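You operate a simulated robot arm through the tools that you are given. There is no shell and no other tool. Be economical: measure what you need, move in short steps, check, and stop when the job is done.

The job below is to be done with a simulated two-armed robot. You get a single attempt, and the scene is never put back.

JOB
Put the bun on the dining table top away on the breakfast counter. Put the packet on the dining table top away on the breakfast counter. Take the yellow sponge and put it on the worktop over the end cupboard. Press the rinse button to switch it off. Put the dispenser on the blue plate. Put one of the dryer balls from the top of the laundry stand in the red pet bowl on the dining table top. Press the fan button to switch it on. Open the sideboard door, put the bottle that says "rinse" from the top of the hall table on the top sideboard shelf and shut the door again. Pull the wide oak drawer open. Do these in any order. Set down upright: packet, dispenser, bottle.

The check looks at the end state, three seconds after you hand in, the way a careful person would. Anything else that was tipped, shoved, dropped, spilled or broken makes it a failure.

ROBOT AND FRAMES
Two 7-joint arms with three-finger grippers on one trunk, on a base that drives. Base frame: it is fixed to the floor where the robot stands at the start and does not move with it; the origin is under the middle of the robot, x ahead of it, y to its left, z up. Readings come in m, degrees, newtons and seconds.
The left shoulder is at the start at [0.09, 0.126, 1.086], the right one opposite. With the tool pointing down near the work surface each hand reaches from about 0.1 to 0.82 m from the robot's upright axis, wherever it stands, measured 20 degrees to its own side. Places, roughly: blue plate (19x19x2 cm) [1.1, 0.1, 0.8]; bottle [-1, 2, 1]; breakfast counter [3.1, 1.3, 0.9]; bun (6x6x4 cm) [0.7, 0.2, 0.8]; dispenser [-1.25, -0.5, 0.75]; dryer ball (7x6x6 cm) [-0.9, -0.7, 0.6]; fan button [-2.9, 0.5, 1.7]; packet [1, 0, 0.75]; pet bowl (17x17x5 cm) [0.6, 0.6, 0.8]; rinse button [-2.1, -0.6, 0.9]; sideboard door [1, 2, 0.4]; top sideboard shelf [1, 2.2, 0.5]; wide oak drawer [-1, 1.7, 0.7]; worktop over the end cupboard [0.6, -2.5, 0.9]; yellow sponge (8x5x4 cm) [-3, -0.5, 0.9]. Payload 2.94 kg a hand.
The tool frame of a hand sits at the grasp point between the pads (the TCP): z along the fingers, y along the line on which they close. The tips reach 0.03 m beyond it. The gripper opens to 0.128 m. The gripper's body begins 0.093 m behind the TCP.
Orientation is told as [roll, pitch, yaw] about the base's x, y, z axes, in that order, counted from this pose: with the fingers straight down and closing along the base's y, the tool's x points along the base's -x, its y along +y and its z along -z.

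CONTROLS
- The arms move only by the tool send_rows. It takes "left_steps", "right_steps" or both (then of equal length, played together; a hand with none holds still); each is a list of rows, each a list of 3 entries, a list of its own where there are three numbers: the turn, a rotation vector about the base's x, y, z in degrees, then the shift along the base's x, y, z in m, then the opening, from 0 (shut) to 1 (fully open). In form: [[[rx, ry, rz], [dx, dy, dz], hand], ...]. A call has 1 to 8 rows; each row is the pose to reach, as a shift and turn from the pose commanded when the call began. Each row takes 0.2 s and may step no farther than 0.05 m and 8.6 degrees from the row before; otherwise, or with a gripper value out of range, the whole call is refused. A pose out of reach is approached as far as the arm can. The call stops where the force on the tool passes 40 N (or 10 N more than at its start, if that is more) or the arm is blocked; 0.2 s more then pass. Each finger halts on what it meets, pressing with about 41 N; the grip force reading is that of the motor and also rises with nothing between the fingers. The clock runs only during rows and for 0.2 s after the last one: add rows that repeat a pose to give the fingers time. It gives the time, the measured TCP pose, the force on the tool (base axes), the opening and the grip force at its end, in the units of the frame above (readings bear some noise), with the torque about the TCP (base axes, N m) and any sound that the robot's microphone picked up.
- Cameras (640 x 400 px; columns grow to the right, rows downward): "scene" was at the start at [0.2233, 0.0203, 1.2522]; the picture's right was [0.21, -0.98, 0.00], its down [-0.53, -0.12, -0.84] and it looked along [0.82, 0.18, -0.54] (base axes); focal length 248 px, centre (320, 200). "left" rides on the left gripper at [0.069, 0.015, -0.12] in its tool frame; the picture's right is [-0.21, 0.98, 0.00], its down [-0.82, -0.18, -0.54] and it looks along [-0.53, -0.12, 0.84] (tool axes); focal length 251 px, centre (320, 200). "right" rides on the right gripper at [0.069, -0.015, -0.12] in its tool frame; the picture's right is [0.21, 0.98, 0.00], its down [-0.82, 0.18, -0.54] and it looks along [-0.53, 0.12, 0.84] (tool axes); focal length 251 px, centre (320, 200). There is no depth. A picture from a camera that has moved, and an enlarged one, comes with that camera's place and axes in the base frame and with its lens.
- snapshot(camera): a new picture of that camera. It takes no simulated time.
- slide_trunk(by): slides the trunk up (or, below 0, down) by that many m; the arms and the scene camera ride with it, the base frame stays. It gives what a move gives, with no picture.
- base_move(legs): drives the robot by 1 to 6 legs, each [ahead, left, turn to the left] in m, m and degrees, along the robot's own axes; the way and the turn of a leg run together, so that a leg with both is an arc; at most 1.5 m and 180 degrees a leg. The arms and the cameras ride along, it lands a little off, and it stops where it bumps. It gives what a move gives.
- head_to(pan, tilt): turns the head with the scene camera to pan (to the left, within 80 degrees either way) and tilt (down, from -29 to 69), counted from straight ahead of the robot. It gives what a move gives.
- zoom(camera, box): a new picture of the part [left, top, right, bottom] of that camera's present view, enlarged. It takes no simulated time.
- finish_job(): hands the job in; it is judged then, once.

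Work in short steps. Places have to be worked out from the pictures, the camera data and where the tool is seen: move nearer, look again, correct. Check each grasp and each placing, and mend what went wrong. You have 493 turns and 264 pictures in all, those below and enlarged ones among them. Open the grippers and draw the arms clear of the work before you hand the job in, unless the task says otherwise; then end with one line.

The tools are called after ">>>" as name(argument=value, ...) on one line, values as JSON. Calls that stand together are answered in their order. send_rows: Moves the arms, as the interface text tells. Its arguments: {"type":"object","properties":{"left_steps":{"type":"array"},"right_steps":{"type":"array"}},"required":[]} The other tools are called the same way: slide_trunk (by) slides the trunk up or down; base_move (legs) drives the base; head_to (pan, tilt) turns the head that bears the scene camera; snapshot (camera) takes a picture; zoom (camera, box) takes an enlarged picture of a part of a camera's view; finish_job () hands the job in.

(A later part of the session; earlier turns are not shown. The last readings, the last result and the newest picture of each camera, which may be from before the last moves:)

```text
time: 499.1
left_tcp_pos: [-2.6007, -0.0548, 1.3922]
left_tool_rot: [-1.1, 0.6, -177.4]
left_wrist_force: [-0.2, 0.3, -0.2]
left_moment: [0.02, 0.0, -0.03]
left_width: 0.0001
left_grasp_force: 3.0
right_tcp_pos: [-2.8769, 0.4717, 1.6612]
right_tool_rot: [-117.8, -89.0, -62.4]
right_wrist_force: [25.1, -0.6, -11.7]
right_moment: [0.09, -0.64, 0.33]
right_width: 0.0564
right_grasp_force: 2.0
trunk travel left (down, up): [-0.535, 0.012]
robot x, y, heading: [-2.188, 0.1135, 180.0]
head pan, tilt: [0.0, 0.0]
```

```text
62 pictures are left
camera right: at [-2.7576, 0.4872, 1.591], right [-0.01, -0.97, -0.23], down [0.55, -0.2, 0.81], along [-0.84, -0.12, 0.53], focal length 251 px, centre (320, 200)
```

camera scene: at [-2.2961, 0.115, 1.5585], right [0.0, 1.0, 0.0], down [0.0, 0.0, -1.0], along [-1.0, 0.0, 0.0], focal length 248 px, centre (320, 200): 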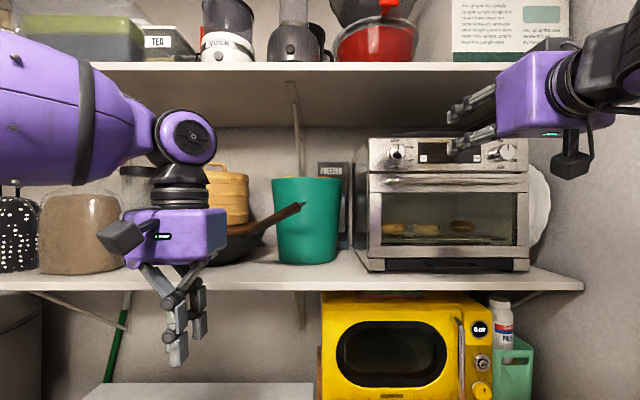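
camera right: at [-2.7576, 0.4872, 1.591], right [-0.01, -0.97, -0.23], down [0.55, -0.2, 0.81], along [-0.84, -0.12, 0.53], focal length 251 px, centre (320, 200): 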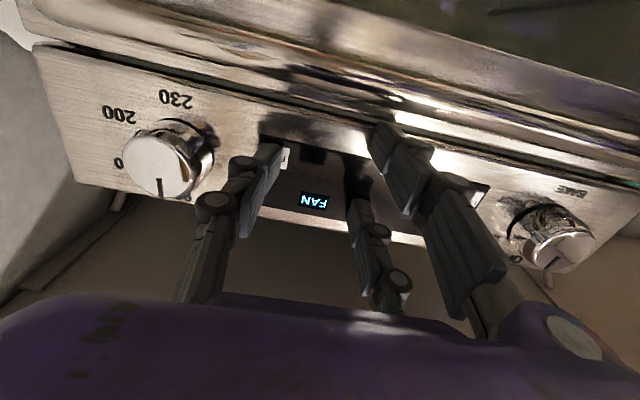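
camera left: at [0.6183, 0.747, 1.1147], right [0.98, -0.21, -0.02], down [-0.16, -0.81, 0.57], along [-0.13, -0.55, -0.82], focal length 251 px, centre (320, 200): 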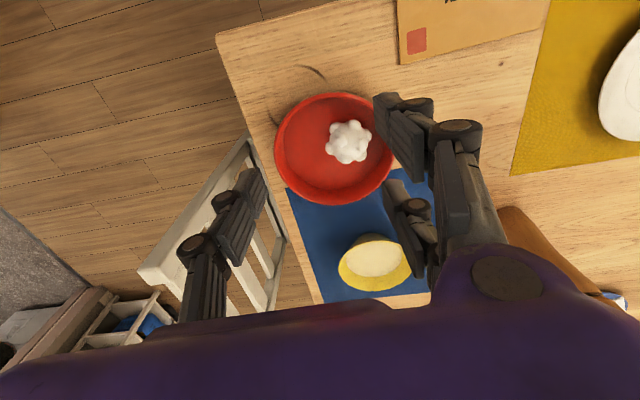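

Click heard, and "FAN" is now lit on the display. Withdraw.

>>> send_rows(right_steps=[[[0, 0, 0], [0.02, 0, 0], 0.4], [[0, 0, 0], [0.06, 0, 0], 0.4], [[0, 0, 0], [0.1, -0.01, 0], 0.4], [[0, 0, 0], [0.14, -0.03, 0], 0.4], [[0, 0, 0], [0.18, -0.05, 0], 0.4]])

>>> base_move(legs=[[-0.2, 0, 0]])

>>> zoom(camera="scene", box=[360, 130, 500, 210])

```text
time: 500.3
left_tcp_pos: [-2.6033, -0.0552, 1.3922]
left_tool_rot: [-1.0, 0.6, -177.5]
left_wrist_force: [-0.5, 0.8, -0.6]
left_moment: [0.0, 0.05, 0.02]
left_width: 0.0001
left_grasp_force: 2.9
right_tcp_pos: [-2.6992, 0.4224, 1.6601]
right_tool_rot: [-117.8, -89.0, -62.6]
right_wrist_force: [0.1, 0.2, -1.1]
right_moment: [0.03, 0.0, 0.02]
right_width: 0.0512
right_grasp_force: 0.0
trunk travel left (down, up): [-0.535, 0.012]
robot x, y, heading: [-2.1886, 0.1092, 180.1]
head pan, tilt: [0.0, 0.0]
```

```text
time: 501.9
left_tcp_pos: [-2.406, -0.0559, 1.388]
left_tool_rot: [-1.0, 0.9, -177.3]
left_wrist_force: [0.3, 0.4, -0.3]
left_moment: [-0.03, -0.05, -0.01]
left_width: 0.0001
left_grasp_force: 2.9
right_tcp_pos: [-2.5035, 0.4237, 1.6572]
right_tool_rot: [-99.7, -89.2, -80.4]
right_wrist_force: [-1.0, 0.6, -0.4]
right_moment: [0.01, 0.01, -0.01]
right_width: 0.0509
right_grasp_force: 0.1
trunk travel left (down, up): [-0.535, 0.012]
robot x, y, heading: [-1.9851, 0.1132, 179.7]
head pan, tilt: [0.0, 0.0]
```

```text
4.57 times, centred on (430, 170) of scene
camera zoom: at [-2.0986, 0.1149, 1.5576], right [0.0, 1.0, 0.0], down [0.0, 0.0, -1.0], along [-1.0, 0.0, 0.0], focal length 1132 px, centre (-183, 337)
```

zoom: 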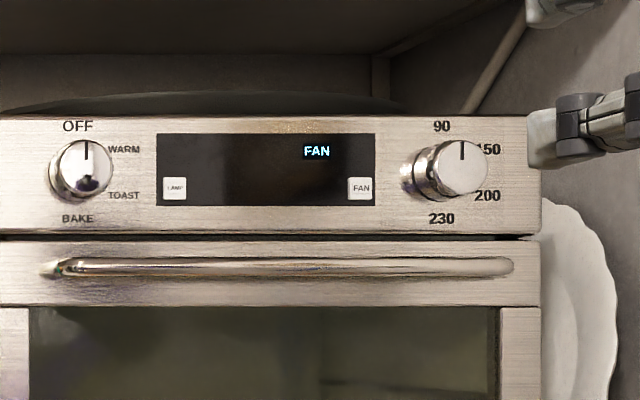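

The oven fan is on. Now the sponge at ≈(-2.99, -0.50, 0.9) on the freezer, with the left hand. I fold the right arm and lower the trunk.

>>> send_rows(right_steps=[[[0, -8, 0], [0.02, -0.02, -0.03], 0.4], [[0, -16, 0], [0.03, -0.04, -0.06], 0.4], [[0, -24, 0], [0.04, -0.06, -0.1], 0.4], [[0, -32, 0], [0.05, -0.08, -0.14], 0.4], [[0, -40, 0], [0.06, -0.1, -0.18], 0.4], [[0, -48, 0], [0.07, -0.12, -0.22], 0.4], [[0, -56, 0], [0.07, -0.14, -0.26], 0.4], [[0, -64, 0], [0.07, -0.15, -0.29], 0.4]])

>>> slide_trunk(by=-0.33)

>>> base_move(legs=[[0.3, 0.0, 0]])

>>> head_to(pan=20, tilt=20)

>>> snapshot(camera="scene")

```text
time: 503.7
left_tcp_pos: [-2.4047, -0.0584, 1.3882]
left_tool_rot: [-1.0, 0.9, -177.3]
left_wrist_force: [-0.2, -0.1, 0.2]
left_moment: [0.0, -0.07, 0.01]
left_width: 0.0
left_grasp_force: 3.1
right_tcp_pos: [-2.4329, 0.2696, 1.3666]
right_tool_rot: [-0.7, -26.1, -179.1]
right_wrist_force: [0.5, -0.1, 0.2]
right_moment: [0.02, -0.03, -0.03]
right_width: 0.0516
right_grasp_force: 0.1
trunk travel left (down, up): [-0.535, 0.012]
robot x, y, heading: [-1.9901, 0.1168, 180.0]
head pan, tilt: [0.0, 0.0]
```

```text
time: 507.0
left_tcp_pos: [-2.4022, -0.0561, 1.06]
left_tool_rot: [-0.9, 0.7, -177.3]
left_wrist_force: [-0.3, 0.7, 0.7]
left_moment: [-0.02, 0.04, 0.04]
left_width: 0.0001
left_grasp_force: 3.1
right_tcp_pos: [-2.4292, 0.2726, 1.0387]
right_tool_rot: [-0.7, -26.4, -179.0]
right_wrist_force: [0.6, 0.0, 0.0]
right_moment: [-0.02, 0.0, 0.04]
right_width: 0.0513
right_grasp_force: 0.1
trunk travel left (down, up): [-0.205, 0.342]
robot x, y, heading: [-1.9851, 0.1113, 179.7]
head pan, tilt: [0.0, 0.0]
```

```text
time: 509.0
left_tcp_pos: [-2.7039, -0.0562, 1.0607]
left_tool_rot: [-1.0, 0.7, -177.4]
left_wrist_force: [0.4, -0.2, -0.3]
left_moment: [0.01, -0.03, 0.0]
left_width: 0.0
left_grasp_force: 3.1
right_tcp_pos: [-2.7314, 0.2726, 1.0396]
right_tool_rot: [-0.7, -26.3, -179.2]
right_wrist_force: [-0.8, -0.4, -1.1]
right_moment: [-0.05, -0.02, -0.02]
right_width: 0.0513
right_grasp_force: 0.1
trunk travel left (down, up): [-0.205, 0.342]
robot x, y, heading: [-2.2902, 0.114, 179.9]
head pan, tilt: [0.0, 0.0]
```

```text
time: 509.9
left_tcp_pos: [-2.7036, -0.0559, 1.0601]
left_tool_rot: [-0.9, 0.6, -177.3]
left_wrist_force: [0.4, -0.3, 0.4]
left_moment: [0.0, 0.0, 0.01]
left_width: 0.0002
left_grasp_force: 3.0
right_tcp_pos: [-2.7322, 0.2726, 1.0385]
right_tool_rot: [-0.7, -26.3, -179.0]
right_wrist_force: [-0.4, -0.3, -0.3]
right_moment: [-0.01, -0.01, 0.01]
right_width: 0.051
right_grasp_force: 0.1
trunk travel left (down, up): [-0.205, 0.342]
robot x, y, heading: [-2.2863, 0.1157, 180.0]
head pan, tilt: [20.0, 20.0]
```

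```text
60 pictures are left
camera scene: at [-2.5408, 0.0834, 1.1737], right [-0.34, 0.94, 0.0], down [0.32, 0.12, -0.94], along [-0.88, -0.32, -0.34], focal length 248 px, centre (320, 200)
```

scene: 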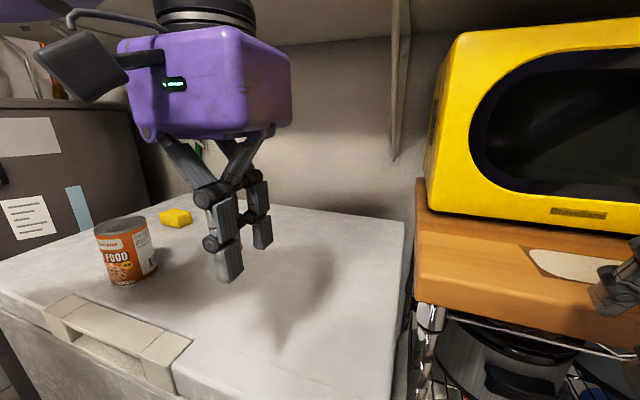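

Sponge at ≈(-2.984, -0.492). I lift the left hand a little above the can's height and strafe left.

>>> send_rows(left_steps=[[[0, 0, 0], [0.03, 0, 0.03], 0.3], [[0, 0, 0], [0.05, 0, 0.06], 0.6]])

>>> base_move(legs=[[0, 0.28, 0]])

>>> snapshot(camera="left")

>>> zoom(camera="scene", box=[120, 160, 380, 320])

```text
time: 510.5
left_tcp_pos: [-2.6524, -0.0558, 1.1194]
left_tool_rot: [-1.0, 0.7, -177.4]
left_wrist_force: [-0.9, 0.1, -0.4]
left_moment: [-0.04, -0.01, 0.01]
left_width: 0.0513
left_grasp_force: 0.0
right_tcp_pos: [-2.7309, 0.274, 1.0391]
right_tool_rot: [-0.6, -26.2, -179.1]
right_wrist_force: [0.2, 0.4, -0.6]
right_moment: [-0.01, -0.01, 0.02]
right_width: 0.0513
right_grasp_force: 0.0
trunk travel left (down, up): [-0.205, 0.342]
robot x, y, heading: [-2.288, 0.1117, 179.9]
head pan, tilt: [20.0, 20.0]
```

```text
time: 513.5
left_tcp_pos: [-2.6554, -0.3342, 1.1212]
left_tool_rot: [-1.0, 0.7, -177.4]
left_wrist_force: [0.5, 0.0, 0.3]
left_moment: [0.02, -0.01, 0.03]
left_width: 0.0765
left_grasp_force: 0.1
right_tcp_pos: [-2.7311, -0.007, 1.0386]
right_tool_rot: [-0.7, -26.3, -179.0]
right_wrist_force: [0.5, 0.5, 0.1]
right_moment: [0.03, 0.0, 0.0]
right_width: 0.0514
right_grasp_force: 0.1
trunk travel left (down, up): [-0.205, 0.342]
robot x, y, heading: [-2.2901, -0.1655, -179.9]
head pan, tilt: [20.0, 20.0]
```

```text
59 pictures are left
camera left: at [-2.5864, -0.3498, 1.2407], right [-0.17, -0.99, -0.02], down [-0.84, 0.13, 0.53], along [-0.52, 0.11, -0.85], focal length 251 px, centre (320, 200)
```

left: 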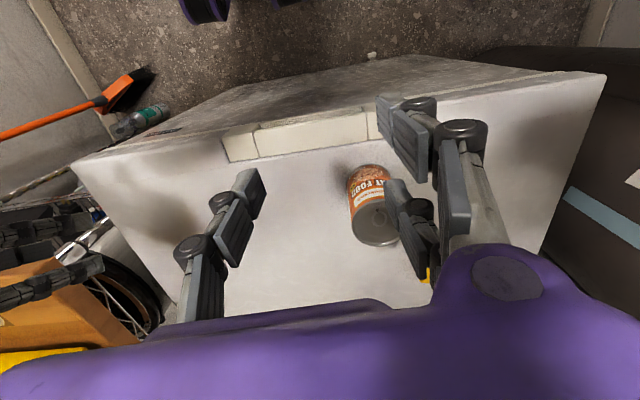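

```text
2.46 times, centred on (250, 240) of scene
camera zoom: at [-2.5409, -0.1953, 1.1736], right [-0.34, 0.94, 0.0], down [0.32, 0.12, -0.94], along [-0.88, -0.32, -0.34], focal length 609 px, centre (492, 102)
```

zoom: 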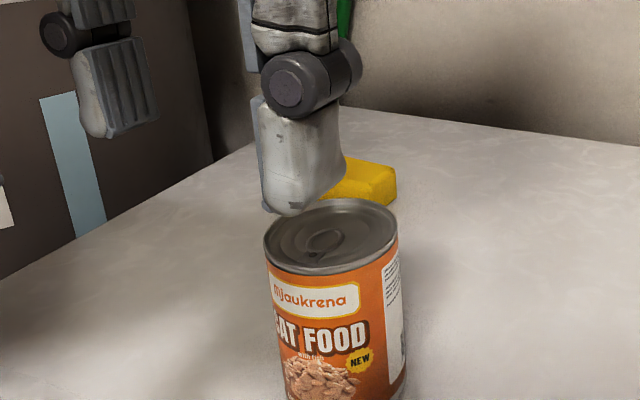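

The can stands at ≈(-2.784, -0.377), in front of the sponge. I go around it at y≈-0.53, staying below the shelf.

>>> send_rows(left_steps=[[[0, 0, 0], [-0.01, -0.05, 0], 0.6], [[0, 0, 0], [-0.02, -0.1, 0], 0.7], [[0, 0, 0], [-0.03, -0.15, -0.01], 0.75], [[0, 0, 0], [-0.04, -0.19, -0.03], 0.75], [[0, 0, 0], [-0.05, -0.2, -0.07], 0.75], [[0, 0, 0], [-0.07, -0.2, -0.11], 0.75], [[0, 0, 0], [-0.1, -0.2, -0.145], 0.75]])

>>> snapshot(camera="left")

>>> snapshot(camera="scene")

```text
refused: row 1 steps farther than a row can; nothing moved
```

```text
57 pictures are left
camera left: at [-2.5864, -0.3498, 1.2407], right [-0.17, -0.99, -0.02], down [-0.84, 0.13, 0.53], along [-0.52, 0.11, -0.85], focal length 251 px, centre (320, 200)
```

left: 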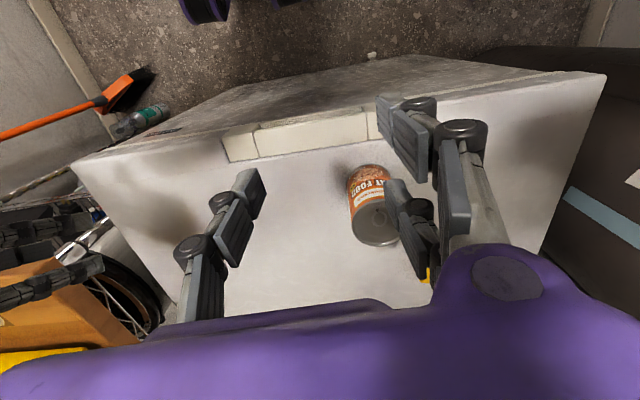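

```text
56 pictures are left
camera scene: at [-2.5409, -0.1953, 1.1736], right [-0.34, 0.94, 0.0], down [0.32, 0.12, -0.94], along [-0.88, -0.32, -0.34], focal length 248 px, centre (320, 200)
```

scene: 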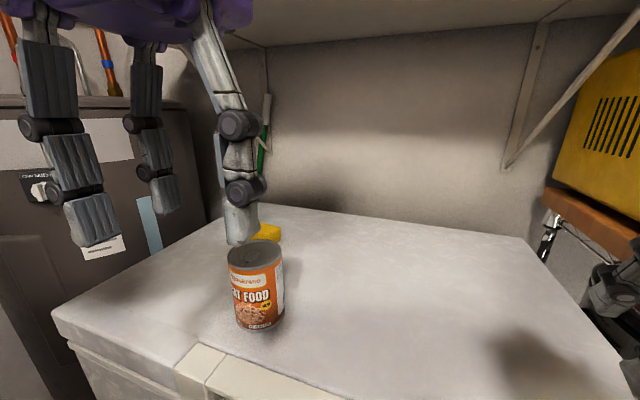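

>>> send_rows(left_steps=[[[0, 0, 0], [-0.01, -0.045, 0], 0.6], [[0, 0, 0], [-0.02, -0.09, 0], 0.7], [[0, 0, 0], [-0.03, -0.135, 0], 0.75], [[0, 0, 0], [-0.035, -0.175, -0.015], 0.75], [[0, 0, 0], [-0.045, -0.195, -0.05], 0.75], [[0, 0, 0], [-0.06, -0.2, -0.09], 0.75], [[0, 0, 0], [-0.075, -0.2, -0.13], 0.75]])

>>> snapshot(camera="left")

```text
time: 515.1
left_tcp_pos: [-2.7314, -0.5356, 0.9874]
left_tool_rot: [-1.0, 0.7, -177.2]
left_wrist_force: [-0.1, 0.2, 0.4]
left_moment: [0.01, -0.01, 0.01]
left_width: 0.0957
left_grasp_force: 0.1
right_tcp_pos: [-2.7323, -0.0065, 1.0388]
right_tool_rot: [-0.7, -26.3, -179.0]
right_wrist_force: [-0.2, 0.0, -0.4]
right_moment: [-0.01, 0.01, -0.03]
right_width: 0.0513
right_grasp_force: 0.0
trunk travel left (down, up): [-0.205, 0.342]
robot x, y, heading: [-2.2924, -0.1648, -179.9]
head pan, tilt: [20.0, 20.0]
```

```text
55 pictures are left
camera left: at [-2.6628, -0.5511, 1.1082], right [-0.17, -0.99, -0.02], down [-0.83, 0.13, 0.53], along [-0.52, 0.11, -0.85], focal length 251 px, centre (320, 200)
```

left: 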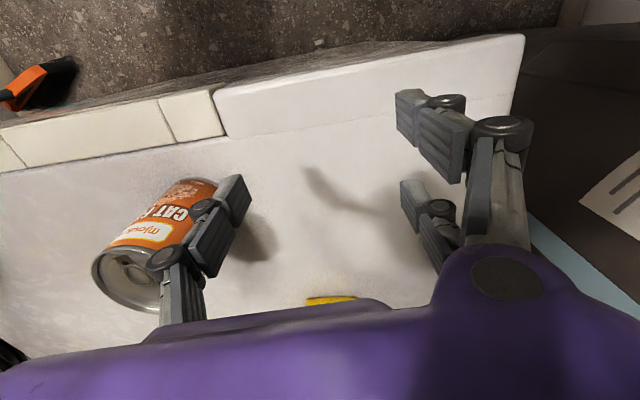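

>>> send_rows(left_steps=[[[0, 0, 0], [-0.045, 0, 0], 0.75], [[0, 0, 0], [-0.09, 0, 0], 0.75], [[0, 0, 0], [-0.135, 0.005, 0], 0.75], [[0, 0, 0], [-0.17, 0.02, 0], 0.75]])

>>> snapshot(camera="left")

>>> snapshot(camera="scene")

```text
time: 516.1
left_tcp_pos: [-2.9029, -0.5168, 0.9881]
left_tool_rot: [-1.0, 0.8, -177.2]
left_wrist_force: [0.3, 0.0, -0.3]
left_moment: [-0.04, -0.06, -0.02]
left_width: 0.0958
left_grasp_force: 0.1
right_tcp_pos: [-2.7324, -0.0044, 1.0374]
right_tool_rot: [-0.6, -26.2, -179.0]
right_wrist_force: [0.4, 0.1, 1.2]
right_moment: [0.01, 0.01, -0.01]
right_width: 0.051
right_grasp_force: 0.1
trunk travel left (down, up): [-0.205, 0.342]
robot x, y, heading: [-2.2926, -0.1628, -179.9]
head pan, tilt: [20.0, 20.0]
```

```text
54 pictures are left
camera left: at [-2.8353, -0.5305, 1.1083], right [-0.17, -0.99, -0.02], down [-0.84, 0.13, 0.53], along [-0.52, 0.1, -0.85], focal length 251 px, centre (320, 200)
```

left: 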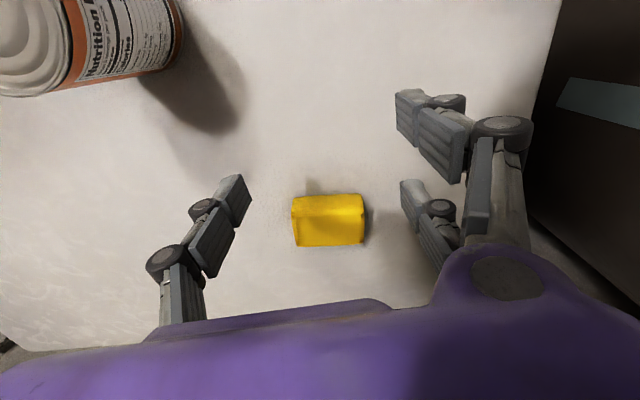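

```text
53 pictures are left
camera scene: at [-2.5426, -0.1949, 1.1732], right [-0.34, 0.94, 0.0], down [0.32, 0.12, -0.94], along [-0.88, -0.32, -0.34], focal length 248 px, centre (320, 200)
```

scene: 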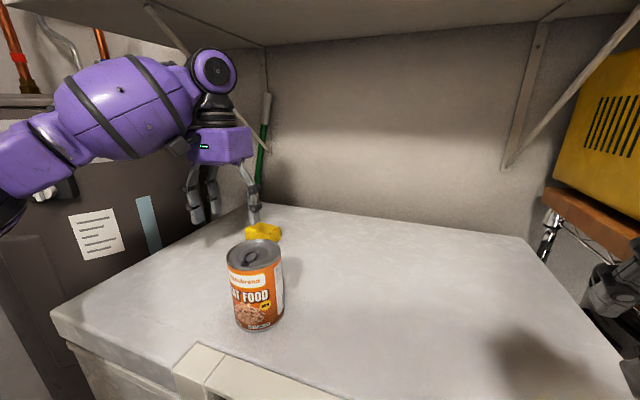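

Sponge centre ≈(-2.985, -0.51), 8 cm along y. Open wider, move over it and descend.

>>> send_rows(left_steps=[[[0, 0, 0], [-0.03, 0.003, -0.01], 0.88], [[0, 0, 0], [-0.06, 0.006, -0.02], 0.88], [[0, 0, 0], [-0.082, 0.007, -0.04], 0.88], [[0, 0, 0], [-0.082, 0.007, -0.06], 0.88], [[0, 0, 0], [-0.082, 0.007, -0.07], 0.88]])

>>> snapshot(camera="left")

```text
time: 517.3
left_tcp_pos: [-2.9823, -0.5059, 0.92]
left_tool_rot: [-1.1, 0.7, -177.3]
left_wrist_force: [-1.1, 0.4, 0.0]
left_moment: [-0.02, -0.01, -0.02]
left_width: 0.1122
left_grasp_force: 0.0
right_tcp_pos: [-2.7325, -0.0057, 1.0377]
right_tool_rot: [-0.8, -26.3, -178.9]
right_wrist_force: [-0.4, -1.1, -0.9]
right_moment: [0.02, 0.02, 0.0]
right_width: 0.0512
right_grasp_force: 0.0
trunk travel left (down, up): [-0.205, 0.342]
robot x, y, heading: [-2.2901, -0.1654, -179.8]
head pan, tilt: [20.0, 20.0]
```

```text
52 pictures are left
camera left: at [-2.9141, -0.5221, 1.0394], right [-0.17, -0.99, -0.02], down [-0.84, 0.13, 0.53], along [-0.52, 0.11, -0.85], focal length 251 px, centre (320, 200)
```

left: 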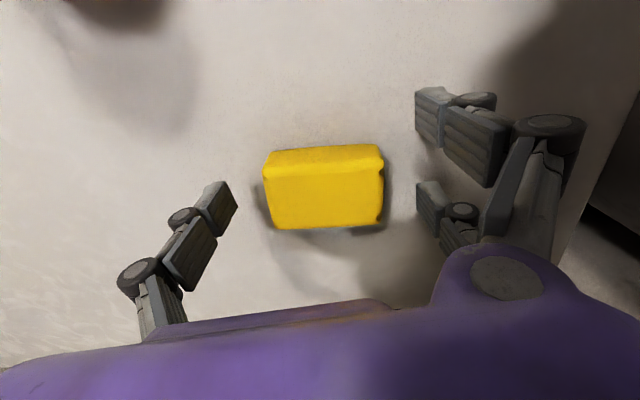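

Centred. Lower slowly until the tips feel the freezer top.

>>> send_rows(left_steps=[[[0, 0, 0], [0, 0, -0.006], 0.88], [[0, 0, 0], [0, 0, -0.012], 0.88]])

>>> send_rows(left_steps=[[[0, 0, 0], [0, 0, -0.006], 0.88], [[0, 0, 0], [0, 0, -0.012], 0.88]])

>>> send_rows(left_steps=[[[0, 0, 0], [0, 0, -0.005], 0.88], [[0, 0, 0], [0, 0, -0.01], 0.88]])

>>> snapshot(camera="left")

```text
time: 517.9
left_tcp_pos: [-2.9824, -0.5074, 0.9077]
left_tool_rot: [-1.0, 0.6, -177.3]
left_wrist_force: [0.1, 0.2, 0.0]
left_moment: [0.0, -0.01, 0.0]
left_width: 0.1127
left_grasp_force: 0.0
right_tcp_pos: [-2.7319, -0.0061, 1.0381]
right_tool_rot: [-0.7, -26.3, -179.0]
right_wrist_force: [-0.1, 0.4, 0.5]
right_moment: [0.01, 0.01, 0.0]
right_width: 0.0509
right_grasp_force: 0.0
trunk travel left (down, up): [-0.205, 0.342]
robot x, y, heading: [-2.2886, -0.1653, -180.1]
head pan, tilt: [20.0, 20.0]
```

```text
time: 518.5
left_tcp_pos: [-2.9816, -0.5076, 0.8952]
left_tool_rot: [-1.0, 0.8, -177.3]
left_wrist_force: [0.2, 0.7, -0.3]
left_moment: [0.04, 0.0, 0.03]
left_width: 0.1128
left_grasp_force: 0.1
right_tcp_pos: [-2.7319, -0.0059, 1.0392]
right_tool_rot: [-0.7, -26.2, -179.0]
right_wrist_force: [0.4, 0.6, 0.1]
right_moment: [-0.01, 0.02, -0.01]
right_width: 0.0511
right_grasp_force: 0.1
trunk travel left (down, up): [-0.205, 0.342]
robot x, y, heading: [-2.2889, -0.1677, -180.0]
head pan, tilt: [20.0, 20.0]
```

```text
time: 519.1
left_tcp_pos: [-2.9805, -0.5084, 0.8884]
left_tool_rot: [-0.9, 0.6, -177.3]
left_wrist_force: [0.4, -0.8, 8.9]
left_moment: [-0.59, 0.11, 0.03]
left_width: 0.1186
left_grasp_force: 4.1
right_tcp_pos: [-2.7292, -0.0052, 1.04]
right_tool_rot: [-0.7, -26.3, -179.0]
right_wrist_force: [0.0, -0.2, -0.1]
right_moment: [0.01, 0.02, -0.01]
right_width: 0.0512
right_grasp_force: 0.0
trunk travel left (down, up): [-0.205, 0.342]
robot x, y, heading: [-2.2887, -0.1661, -180.1]
head pan, tilt: [20.0, 20.0]
```

```text
51 pictures are left
camera left: at [-2.9127, -0.5224, 1.0077], right [-0.17, -0.99, -0.02], down [-0.83, 0.13, 0.54], along [-0.53, 0.1, -0.84], focal length 251 px, centre (320, 200)
```

left: 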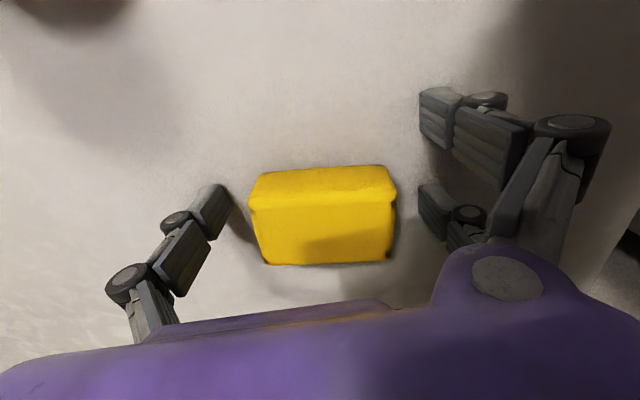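

Tips touch at TCP 0.888. Raise 4 mm and close on the sponge.

>>> send_rows(left_steps=[[[0, 0, 0], [0, 0, 0.006], 0.88], [[0, 0, 0], [0, 0, 0.006], 0.7], [[0, 0, 0], [0, 0, 0.006], 0.55], [[0, 0, 0], [0, 0, 0.006], 0.5], [[0, 0, 0], [0, 0, 0.006], 0.48]])

>>> send_rows(left_steps=[[[0, 0, 0], [0, 0, 0.015], 0.48], [[0, 0, 0], [0, 0, 0.04], 0.48], [[0, 0, 0], [0.0, 0, 0.07], 0.48]])

>>> snapshot(camera="left")

```text
time: 520.3
left_tcp_pos: [-2.9804, -0.514, 0.9001]
left_tool_rot: [-0.7, -0.1, -176.6]
left_wrist_force: [1.9, -10.8, 23.5]
left_moment: [-1.21, -0.33, 0.12]
left_width: 0.0752
left_grasp_force: 10.0
right_tcp_pos: [-2.7303, -0.007, 1.0404]
right_tool_rot: [-0.7, -26.3, -178.9]
right_wrist_force: [-0.2, -0.5, -0.2]
right_moment: [0.02, 0.0, -0.03]
right_width: 0.0513
right_grasp_force: 0.0
trunk travel left (down, up): [-0.205, 0.342]
robot x, y, heading: [-2.2877, -0.1661, -179.8]
head pan, tilt: [20.0, 20.0]
stopped in row 5 (left hand): the force on the tool passed its limit at 43 N (the readings are from after the stop); the commanded pose is now the measured one
```

```text
time: 521.1
left_tcp_pos: [-2.982, -0.5126, 0.9673]
left_tool_rot: [-0.7, 0.3, -176.8]
left_wrist_force: [-0.5, 0.4, 0.0]
left_moment: [0.0, -0.02, 0.02]
left_width: 0.0733
left_grasp_force: 40.7
right_tcp_pos: [-2.731, -0.0059, 1.0387]
right_tool_rot: [-0.6, -26.2, -178.9]
right_wrist_force: [0.0, 0.2, -0.6]
right_moment: [-0.02, -0.02, -0.02]
right_width: 0.0511
right_grasp_force: 0.1
trunk travel left (down, up): [-0.205, 0.342]
robot x, y, heading: [-2.2911, -0.1652, -180.3]
head pan, tilt: [20.0, 20.0]
```

```text
50 pictures are left
camera left: at [-2.9127, -0.5261, 1.0866], right [-0.16, -0.99, -0.01], down [-0.83, 0.13, 0.54], along [-0.53, 0.1, -0.84], focal length 251 px, centre (320, 200)
```

left: 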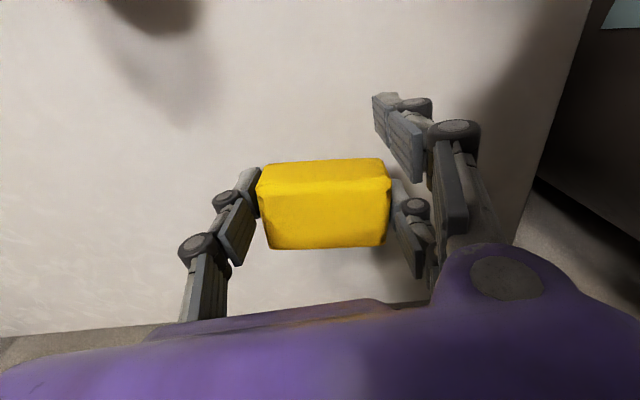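

The sponge is held. Retract around the can, then rise above it.

>>> send_rows(left_steps=[[[0, 0, 0], [0.02, -0.02, 0], 0.48], [[0, 0, 0], [0.06, -0.025, 0], 0.48], [[0, 0, 0], [0.1, -0.025, 0.01], 0.48], [[0, 0, 0], [0.14, -0.025, 0.03], 0.48], [[0, 0, 0], [0.18, -0.025, 0.05], 0.48], [[0, 0, 0], [0.22, -0.025, 0.08], 0.48], [[0, 0, 0], [0.25, -0.025, 0.115], 0.48], [[0, 0, 0], [0.28, -0.02, 0.15], 0.48]])

>>> send_rows(left_steps=[[[0, 0, 0], [0.03, 0.03, 0.02], 0.48], [[0, 0, 0], [0.06, 0.065, 0.03], 0.48], [[0, 0, 0], [0.08, 0.1, 0.03], 0.48], [[0, 0, 0], [0.1, 0.14, 0.03], 0.48], [[0, 0, 0], [0.12, 0.18, 0.03], 0.48]])

>>> snapshot(camera="left")

>>> snapshot(camera="scene")

```text
time: 522.9
left_tcp_pos: [-2.7402, -0.4891, 1.0422]
left_tool_rot: [-0.8, 0.3, -176.9]
left_wrist_force: [0.2, 0.4, -0.9]
left_moment: [0.0, -0.03, 0.03]
left_width: 0.0731
left_grasp_force: 41.0
left hand out of reach, approached as far as the arm can: row 6, 7, 8
right_tcp_pos: [-2.7319, -0.0057, 1.0392]
right_tool_rot: [-0.6, -26.4, -179.0]
right_wrist_force: [0.5, 0.1, -0.6]
right_moment: [0.02, -0.02, 0.0]
right_width: 0.0512
right_grasp_force: 0.1
trunk travel left (down, up): [-0.205, 0.342]
robot x, y, heading: [-2.2888, -0.1643, -180.4]
head pan, tilt: [20.0, 20.0]
```

```text
time: 524.1
left_tcp_pos: [-2.6231, -0.3065, 1.0753]
left_tool_rot: [-0.8, 0.4, -177.0]
left_wrist_force: [0.5, 0.0, -1.1]
left_moment: [-0.02, -0.02, 0.01]
left_width: 0.0734
left_grasp_force: 40.8
left hand out of reach, approached as far as the arm can: row 1, 2
right_tcp_pos: [-2.7322, -0.0058, 1.0389]
right_tool_rot: [-0.7, -26.3, -178.9]
right_wrist_force: [-0.1, 0.4, -0.2]
right_moment: [-0.02, 0.0, 0.04]
right_width: 0.0514
right_grasp_force: 0.0
trunk travel left (down, up): [-0.205, 0.342]
robot x, y, heading: [-2.2892, -0.1659, -179.7]
head pan, tilt: [20.0, 20.0]
```

```text
49 pictures are left
camera left: at [-2.5542, -0.3214, 1.1952], right [-0.16, -0.99, -0.01], down [-0.83, 0.13, 0.54], along [-0.53, 0.1, -0.84], focal length 251 px, centre (320, 200)
```

left: 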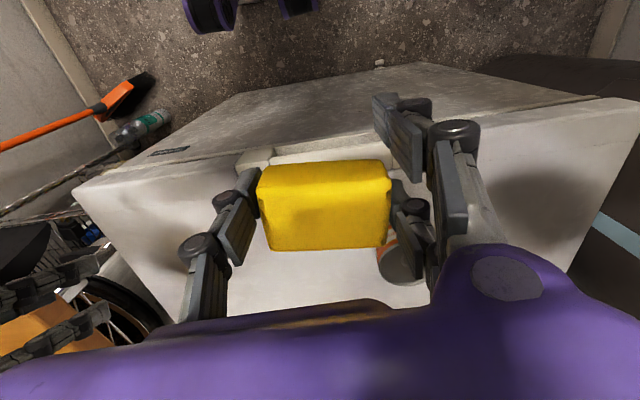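

```text
48 pictures are left
camera scene: at [-2.5413, -0.194, 1.1736], right [-0.34, 0.94, 0.0], down [0.32, 0.12, -0.94], along [-0.88, -0.32, -0.34], focal length 248 px, centre (320, 200)
```

scene: 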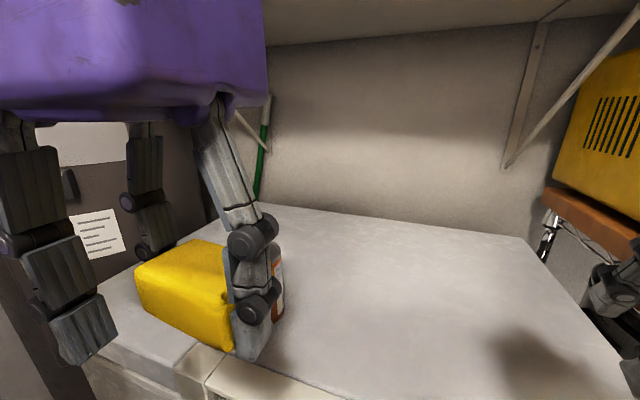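

Clear. I strafe right, back up toward the doorway, then stretch the arms forward for passing through.

>>> base_move(legs=[[0, -0.24, 0], [-0.7, 0, 0]])

>>> send_rows(left_steps=[[[0, 0, 0], [-0.045, 0.0, 0], 0.48], [[0, 0, 0], [-0.09, 0.0, 0], 0.48], [[0, 0, 0], [-0.135, 0.0, 0], 0.48], [[0, 0, 0], [-0.18, 0.0, 0], 0.48], [[0, 0, 0], [-0.22, 0.0, 0], 0.48], [[0, 0, 0], [-0.26, 0.0, 0], 0.48]], right_steps=[[[0, 0, 0], [-0.03, 0, 0], 0.3], [[0, 0, 0], [-0.06, 0, 0], 0.3], [[0, 0, 0], [-0.09, 0.005, 0], 0.3], [[0, 0, 0], [-0.12, 0.01, 0], 0.3], [[0, 0, 0], [-0.15, 0.01, 0], 0.3], [[0, 0, 0], [-0.18, 0.01, 0], 0.3]])

>>> head_to(pan=75, tilt=15)

>>> snapshot(camera="scene")

```text
time: 530.3
left_tcp_pos: [-1.921, -0.0648, 1.0756]
left_tool_rot: [-0.8, 0.3, -176.2]
left_wrist_force: [-0.5, 0.0, -0.5]
left_moment: [0.01, 0.01, -0.03]
left_width: 0.0732
left_grasp_force: 40.8
right_tcp_pos: [-2.0329, 0.2363, 1.0399]
right_tool_rot: [-0.6, -26.4, -178.2]
right_wrist_force: [0.0, -0.3, -0.1]
right_moment: [0.03, 0.01, -0.03]
right_width: 0.0512
right_grasp_force: 0.0
trunk travel left (down, up): [-0.205, 0.342]
robot x, y, heading: [-1.5888, 0.0806, -179.3]
head pan, tilt: [20.0, 20.0]
```

```text
time: 531.7
left_tcp_pos: [-2.1841, -0.0651, 1.0741]
left_tool_rot: [-0.7, 0.3, -176.2]
left_wrist_force: [-0.2, -0.9, -1.3]
left_moment: [0.03, -0.03, 0.0]
left_width: 0.0735
left_grasp_force: 41.1
right_tcp_pos: [-2.2165, 0.2463, 1.0401]
right_tool_rot: [-0.6, -26.2, -178.2]
right_wrist_force: [-0.3, -0.3, -0.9]
right_moment: [-0.02, -0.02, 0.01]
right_width: 0.0382
right_grasp_force: 0.0
trunk travel left (down, up): [-0.205, 0.342]
robot x, y, heading: [-1.5892, 0.0832, -178.9]
head pan, tilt: [20.0, 20.0]
```

```text
time: 532.9
left_tcp_pos: [-2.1794, -0.0645, 1.0761]
left_tool_rot: [-0.8, 0.3, -176.2]
left_wrist_force: [0.0, 0.1, -0.3]
left_moment: [0.01, -0.02, 0.02]
left_width: 0.0734
left_grasp_force: 40.5
right_tcp_pos: [-2.2158, 0.2466, 1.0417]
right_tool_rot: [-0.6, -26.2, -178.2]
right_wrist_force: [0.2, 1.0, 0.6]
right_moment: [-0.01, 0.0, -0.02]
right_width: 0.0382
right_grasp_force: 0.0
trunk travel left (down, up): [-0.205, 0.342]
robot x, y, heading: [-1.5887, 0.0828, -178.9]
head pan, tilt: [75.0, 15.0]
```

```text
47 pictures are left
camera scene: at [-1.7763, -0.0079, 1.1817], right [-0.97, 0.25, 0.0], down [0.06, 0.25, -0.97], along [-0.24, -0.94, -0.26], focal length 248 px, centre (320, 200)
```

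scene: 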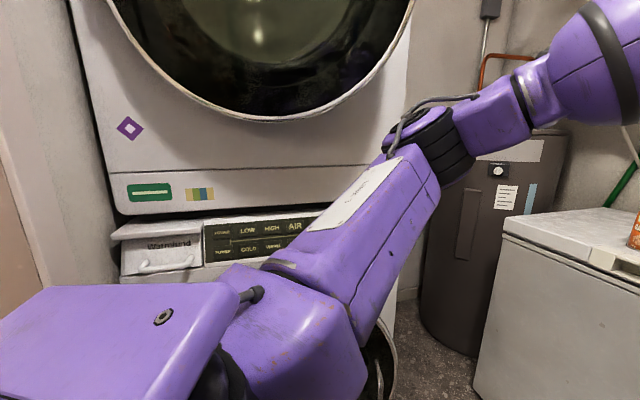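

Arms tucked. Back through the doorway.

>>> base_move(legs=[[-0.15, 0.035, -1], [-0.45, 0, 0]])

>>> base_move(legs=[[-0.5, 0, 0], [-0.3, 0, 0]])

```text
time: 536.7
left_tcp_pos: [-1.5771, -0.1031, 1.0744]
left_tool_rot: [-1.0, 0.4, -176.5]
left_wrist_force: [-1.1, -0.9, -0.1]
left_moment: [0.02, 0.02, -0.02]
left_width: 0.0733
left_grasp_force: 41.7
right_tcp_pos: [-1.61, 0.2046, 1.0428]
right_tool_rot: [-2.0, -26.4, -177.7]
right_wrist_force: [0.0, 0.1, 0.4]
right_moment: [-0.04, -0.02, 0.0]
right_width: 0.0383
right_grasp_force: 0.0
trunk travel left (down, up): [-0.205, 0.342]
robot x, y, heading: [-0.985, 0.05, -179.6]
head pan, tilt: [75.0, 15.0]
stopped in leg 2: the robot was blocked; the commanded pose is now the measured one
```

```text
time: 541.3
left_tcp_pos: [-0.7725, -0.0894, 1.0748]
left_tool_rot: [-0.7, 0.4, -176.8]
left_wrist_force: [0.3, -0.4, -0.3]
left_moment: [0.0, 0.01, -0.02]
left_width: 0.0732
left_grasp_force: 41.3
right_tcp_pos: [-0.8036, 0.2177, 1.0413]
right_tool_rot: [-1.3, -26.4, -178.4]
right_wrist_force: [0.3, 0.8, 0.1]
right_moment: [-0.04, 0.02, -0.01]
right_width: 0.0386
right_grasp_force: 0.2
trunk travel left (down, up): [-0.205, 0.342]
robot x, y, heading: [-0.1807, 0.0512, -180.1]
head pan, tilt: [75.0, 15.0]
```

Out of the utility room. Now to the kitchen run at y≈-2.5: turn left to face −y and drive there.

>>> base_move(legs=[[0, 0, 90], [1.3, 0, 0], [0, 0.5, 0]])

>>> head_to(pan=10, tilt=25)

>>> snapshot(camera="scene")

```text
time: 556.2
left_tcp_pos: [0.5031, -1.8233, 1.0749]
left_tool_rot: [-0.7, 0.4, -85.1]
left_wrist_force: [-0.6, 0.0, -0.8]
left_moment: [0.0, 0.02, 0.01]
left_width: 0.0733
left_grasp_force: 41.1
right_tcp_pos: [0.1959, -1.8627, 1.0413]
right_tool_rot: [-1.3, -26.3, -86.7]
right_wrist_force: [-0.4, 1.1, -0.2]
right_moment: [0.01, -0.01, 0.0]
right_width: 0.0383
right_grasp_force: 0.1
trunk travel left (down, up): [-0.205, 0.342]
robot x, y, heading: [0.3466, -1.2373, -88.4]
head pan, tilt: [75.0, 15.0]
```

```text
time: 557.5
left_tcp_pos: [0.5041, -1.8229, 1.0739]
left_tool_rot: [-0.7, 0.5, -85.1]
left_wrist_force: [-0.1, 0.9, -1.0]
left_moment: [0.0, 0.04, 0.0]
left_width: 0.0733
left_grasp_force: 41.2
right_tcp_pos: [0.1955, -1.8634, 1.0421]
right_tool_rot: [-1.3, -26.4, -86.7]
right_wrist_force: [-1.0, 0.0, -0.1]
right_moment: [0.0, -0.02, 0.03]
right_width: 0.0386
right_grasp_force: 0.1
trunk travel left (down, up): [-0.205, 0.342]
robot x, y, heading: [0.3456, -1.2358, -88.0]
head pan, tilt: [10.0, 25.0]
```

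```text
46 pictures are left
camera scene: at [0.3686, -1.4881, 1.1655], right [-0.98, -0.21, 0.0], down [-0.09, 0.41, -0.91], along [0.19, -0.89, -0.42], focal length 248 px, centre (320, 200)
```

scene: 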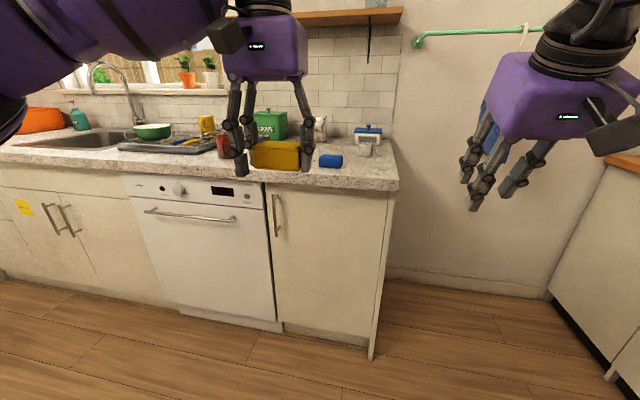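

End cupboard's worktop spans x≈0.29–0.67, front edge y≈-2.14. I move closer and look down for a free spot.

>>> base_move(legs=[[0, -0.1, 0], [0.3, 0, 0]])

>>> head_to(pan=10, tilt=30)

>>> snapshot(camera="scene")

>>> snapshot(camera="left")

```text
time: 560.7
left_tcp_pos: [0.4097, -2.1227, 1.0746]
left_tool_rot: [-0.7, 0.4, -85.2]
left_wrist_force: [-0.3, -0.4, -0.2]
left_moment: [0.01, -0.01, 0.01]
left_width: 0.0732
left_grasp_force: 41.1
right_tcp_pos: [0.1011, -2.1628, 1.0414]
right_tool_rot: [-1.3, -26.4, -86.8]
right_wrist_force: [0.0, -0.5, 0.2]
right_moment: [-0.02, -0.01, -0.02]
right_width: 0.0387
right_grasp_force: 0.0
trunk travel left (down, up): [-0.205, 0.342]
robot x, y, heading: [0.2537, -1.5315, -88.2]
head pan, tilt: [10.0, 25.0]
```

```text
time: 561.4
left_tcp_pos: [0.4092, -2.1225, 1.0763]
left_tool_rot: [-0.6, 0.4, -85.2]
left_wrist_force: [0.1, -0.1, 0.2]
left_moment: [-0.01, -0.02, -0.01]
left_width: 0.0732
left_grasp_force: 40.9
right_tcp_pos: [0.1014, -2.163, 1.0418]
right_tool_rot: [-1.4, -26.5, -86.7]
right_wrist_force: [0.7, -0.6, 0.3]
right_moment: [-0.02, -0.02, -0.01]
right_width: 0.0382
right_grasp_force: 0.0
trunk travel left (down, up): [-0.205, 0.342]
robot x, y, heading: [0.2486, -1.5314, -88.2]
head pan, tilt: [10.0, 30.0]
```

```text
45 pictures are left
camera scene: at [0.2747, -1.786, 1.1576], right [-0.98, -0.2, 0.0], down [-0.1, 0.49, -0.87], along [0.18, -0.85, -0.5], focal length 248 px, centre (320, 200)
```

scene: 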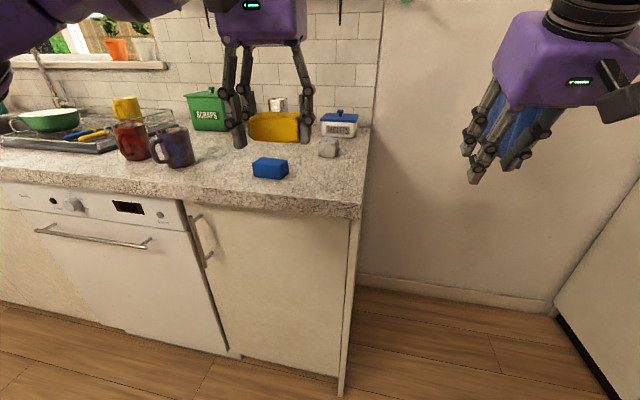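

```text
44 pictures are left
camera left: at [0.4201, -2.0549, 1.1953], right [0.99, -0.13, -0.01], down [-0.1, -0.84, 0.54], along [-0.08, -0.53, -0.84], focal length 251 px, centre (320, 200)
```

left: 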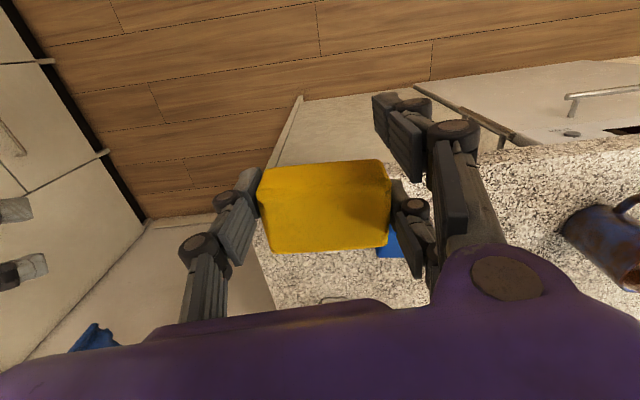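

A free spot is at ≈(0.378, -2.27), beside the blue sponge. Move there and descend.

>>> send_rows(left_steps=[[[0, 0, 0], [-0.01, -0.04, 0], 0.48], [[0, 0, 0], [-0.02, -0.08, 0], 0.48], [[0, 0, 0], [-0.028, -0.12, -0.01], 0.48], [[0, 0, 0], [-0.031, -0.148, -0.03], 0.48], [[0, 0, 0], [-0.031, -0.148, -0.065], 0.48], [[0, 0, 0], [-0.031, -0.148, -0.1], 0.48]])

>>> snapshot(camera="scene")

```text
time: 562.8
left_tcp_pos: [0.376, -2.2729, 0.9748]
left_tool_rot: [-0.8, 0.4, -85.2]
left_wrist_force: [0.7, -0.2, 0.5]
left_moment: [0.02, -0.01, 0.01]
left_width: 0.0729
left_grasp_force: 41.0
right_tcp_pos: [0.1013, -2.164, 1.0421]
right_tool_rot: [-1.4, -26.4, -86.7]
right_wrist_force: [0.4, 0.1, 0.1]
right_moment: [0.02, 0.01, 0.02]
right_width: 0.0384
right_grasp_force: 0.1
trunk travel left (down, up): [-0.205, 0.342]
robot x, y, heading: [0.2522, -1.5345, -88.0]
head pan, tilt: [10.0, 30.0]
```

```text
43 pictures are left
camera scene: at [0.2747, -1.7868, 1.1573], right [-0.98, -0.2, 0.0], down [-0.1, 0.49, -0.87], along [0.18, -0.85, -0.5], focal length 248 px, centre (320, 200)
```

scene: 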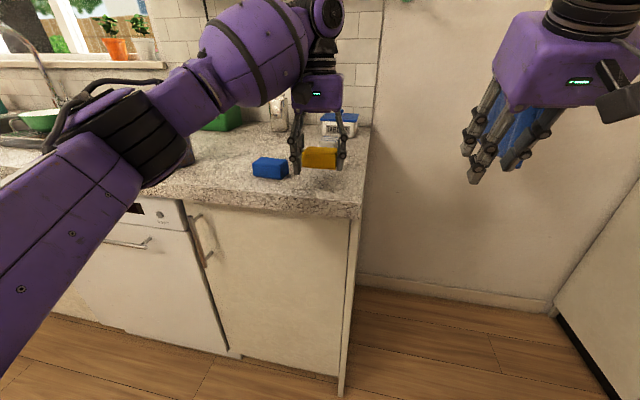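

Position good. Lower gently to touchdown.

>>> send_rows(left_steps=[[[0, 0, 0], [0, 0, -0.008], 0.48], [[0, 0, 0], [0, 0, -0.015], 0.48]])

>>> send_rows(left_steps=[[[0, 0, 0], [0, 0, -0.004], 0.48], [[0, 0, 0], [0, 0, -0.008], 0.48]])

>>> send_rows(left_steps=[[[0, 0, 0], [0, 0, -0.003], 0.48], [[0, 0, 0], [0, 0, -0.006], 0.48]])

```text
time: 563.4
left_tcp_pos: [0.3791, -2.2718, 0.9597]
left_tool_rot: [-0.8, 0.4, -85.0]
left_wrist_force: [-0.2, -0.5, -0.6]
left_moment: [0.02, -0.01, 0.01]
left_width: 0.0732
left_grasp_force: 41.4
right_tcp_pos: [0.1022, -2.1629, 1.041]
right_tool_rot: [-1.3, -26.4, -86.7]
right_wrist_force: [0.0, 0.4, -0.6]
right_moment: [-0.01, 0.0, 0.0]
right_width: 0.0385
right_grasp_force: 0.1
trunk travel left (down, up): [-0.205, 0.342]
robot x, y, heading: [0.2538, -1.5346, -88.2]
head pan, tilt: [10.0, 30.0]
```

```text
time: 564.0
left_tcp_pos: [0.3788, -2.2714, 0.9507]
left_tool_rot: [-0.6, 0.4, -85.2]
left_wrist_force: [0.7, -0.3, -0.7]
left_moment: [0.0, 0.02, 0.02]
left_width: 0.0731
left_grasp_force: 40.6
right_tcp_pos: [0.102, -2.1634, 1.0414]
right_tool_rot: [-1.3, -26.3, -86.8]
right_wrist_force: [0.9, 0.3, 0.6]
right_moment: [0.0, 0.03, -0.02]
right_width: 0.0386
right_grasp_force: 0.1
trunk travel left (down, up): [-0.205, 0.342]
robot x, y, heading: [0.2508, -1.5341, -88.2]
head pan, tilt: [10.0, 30.0]
```

```text
time: 564.6
left_tcp_pos: [0.3789, -2.271, 0.9463]
left_tool_rot: [-0.7, 0.4, -85.1]
left_wrist_force: [0.5, 0.2, -0.5]
left_moment: [0.0, -0.02, 0.01]
left_width: 0.0732
left_grasp_force: 40.7
right_tcp_pos: [0.1026, -2.1621, 1.041]
right_tool_rot: [-1.3, -26.4, -86.7]
right_wrist_force: [0.1, -0.1, -0.1]
right_moment: [0.03, 0.0, 0.02]
right_width: 0.0383
right_grasp_force: 0.0
trunk travel left (down, up): [-0.205, 0.342]
robot x, y, heading: [0.2524, -1.5355, -88.2]
head pan, tilt: [10.0, 30.0]
```

>>> send_rows(left_steps=[[[0, 0, 0], [0, 0, -0.003], 0.48], [[0, 0, 0], [0, 0, -0.006], 0.48]])

>>> zoom(camera="scene", box=[240, 110, 380, 210])

```text
time: 565.2
left_tcp_pos: [0.3793, -2.2734, 0.9404]
left_tool_rot: [-0.7, 0.3, -85.3]
left_wrist_force: [0.0, 0.4, 0.6]
left_moment: [-0.03, 0.01, -0.01]
left_width: 0.0729
left_grasp_force: 40.9
right_tcp_pos: [0.1023, -2.1625, 1.0409]
right_tool_rot: [-1.3, -26.4, -86.7]
right_wrist_force: [-0.4, -0.7, 0.2]
right_moment: [-0.01, -0.01, 0.01]
right_width: 0.0384
right_grasp_force: 0.1
trunk travel left (down, up): [-0.205, 0.342]
robot x, y, heading: [0.2522, -1.5353, -88.4]
head pan, tilt: [10.0, 30.0]
```

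```text
4.00 times, centred on (310, 160) of scene
camera zoom: at [0.2747, -1.786, 1.1575], right [-0.98, -0.2, 0.0], down [-0.1, 0.49, -0.87], along [0.18, -0.85, -0.5], focal length 990 px, centre (360, 360)
```

zoom: 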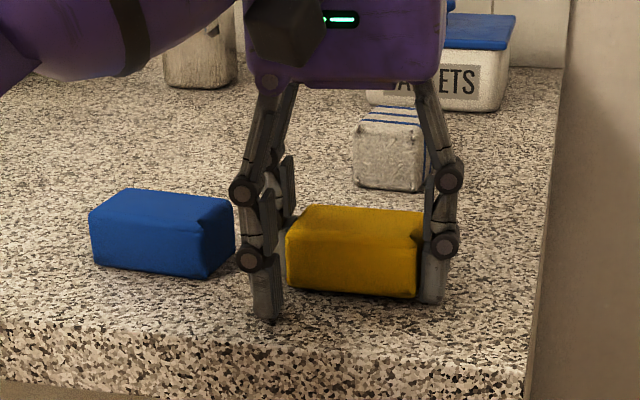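

>>> send_rows(left_steps=[[[0, 0, 0], [0, 0, -0.003], 0.48], [[0, 0, 0], [0, 0, -0.004], 0.48]])

```text
time: 565.8
left_tcp_pos: [0.3779, -2.273, 0.9368]
left_tool_rot: [-0.8, 0.2, -85.2]
left_wrist_force: [0.1, -2.4, 9.6]
left_moment: [-0.25, -0.41, -0.06]
left_width: 0.0734
left_grasp_force: 41.0
right_tcp_pos: [0.1019, -2.1632, 1.0431]
right_tool_rot: [-1.3, -26.5, -86.6]
right_wrist_force: [0.7, 0.6, -0.2]
right_moment: [0.0, -0.03, 0.0]
right_width: 0.0382
right_grasp_force: 0.1
trunk travel left (down, up): [-0.205, 0.342]
robot x, y, heading: [0.2523, -1.5393, -88.1]
head pan, tilt: [10.0, 30.0]
```

Touchdown. Open a little and lift straight up.

>>> send_rows(left_steps=[[[0, 0, 0], [0, 0, 0.002], 0.62], [[0, 0, 0], [0, 0, 0.002], 0.7], [[0, 0, 0], [0, 0, 0.002], 0.7], [[0, 0, 0], [0, 0, 0.04], 0.7], [[0, 0, 0], [0, 0, 0.08], 0.7], [[0, 0, 0], [0, 0.03, 0.115], 0.7], [[0, 0, 0], [0, 0.07, 0.14], 0.7]])

>>> snapshot(camera="scene")

```text
time: 567.4
left_tcp_pos: [0.3809, -2.1981, 1.0781]
left_tool_rot: [-0.7, 0.3, -85.1]
left_wrist_force: [-0.8, 0.8, 0.4]
left_moment: [-0.05, -0.02, -0.02]
left_width: 0.0894
left_grasp_force: 0.0
right_tcp_pos: [0.1015, -2.1619, 1.0408]
right_tool_rot: [-1.4, -26.5, -86.7]
right_wrist_force: [-0.7, 1.2, 0.2]
right_moment: [-0.02, -0.02, -0.02]
right_width: 0.0381
right_grasp_force: 0.0
trunk travel left (down, up): [-0.205, 0.342]
robot x, y, heading: [0.2483, -1.5326, -88.3]
head pan, tilt: [10.0, 30.0]
```

```text
41 pictures are left
camera scene: at [0.2748, -1.7846, 1.1579], right [-0.98, -0.2, 0.0], down [-0.1, 0.49, -0.87], along [0.18, -0.85, -0.5], focal length 248 px, centre (320, 200)
```

scene: 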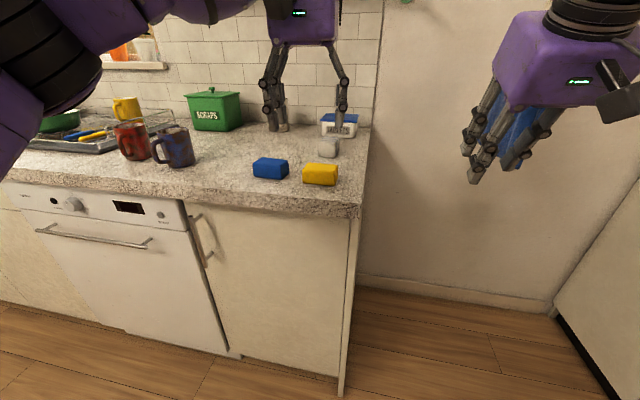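

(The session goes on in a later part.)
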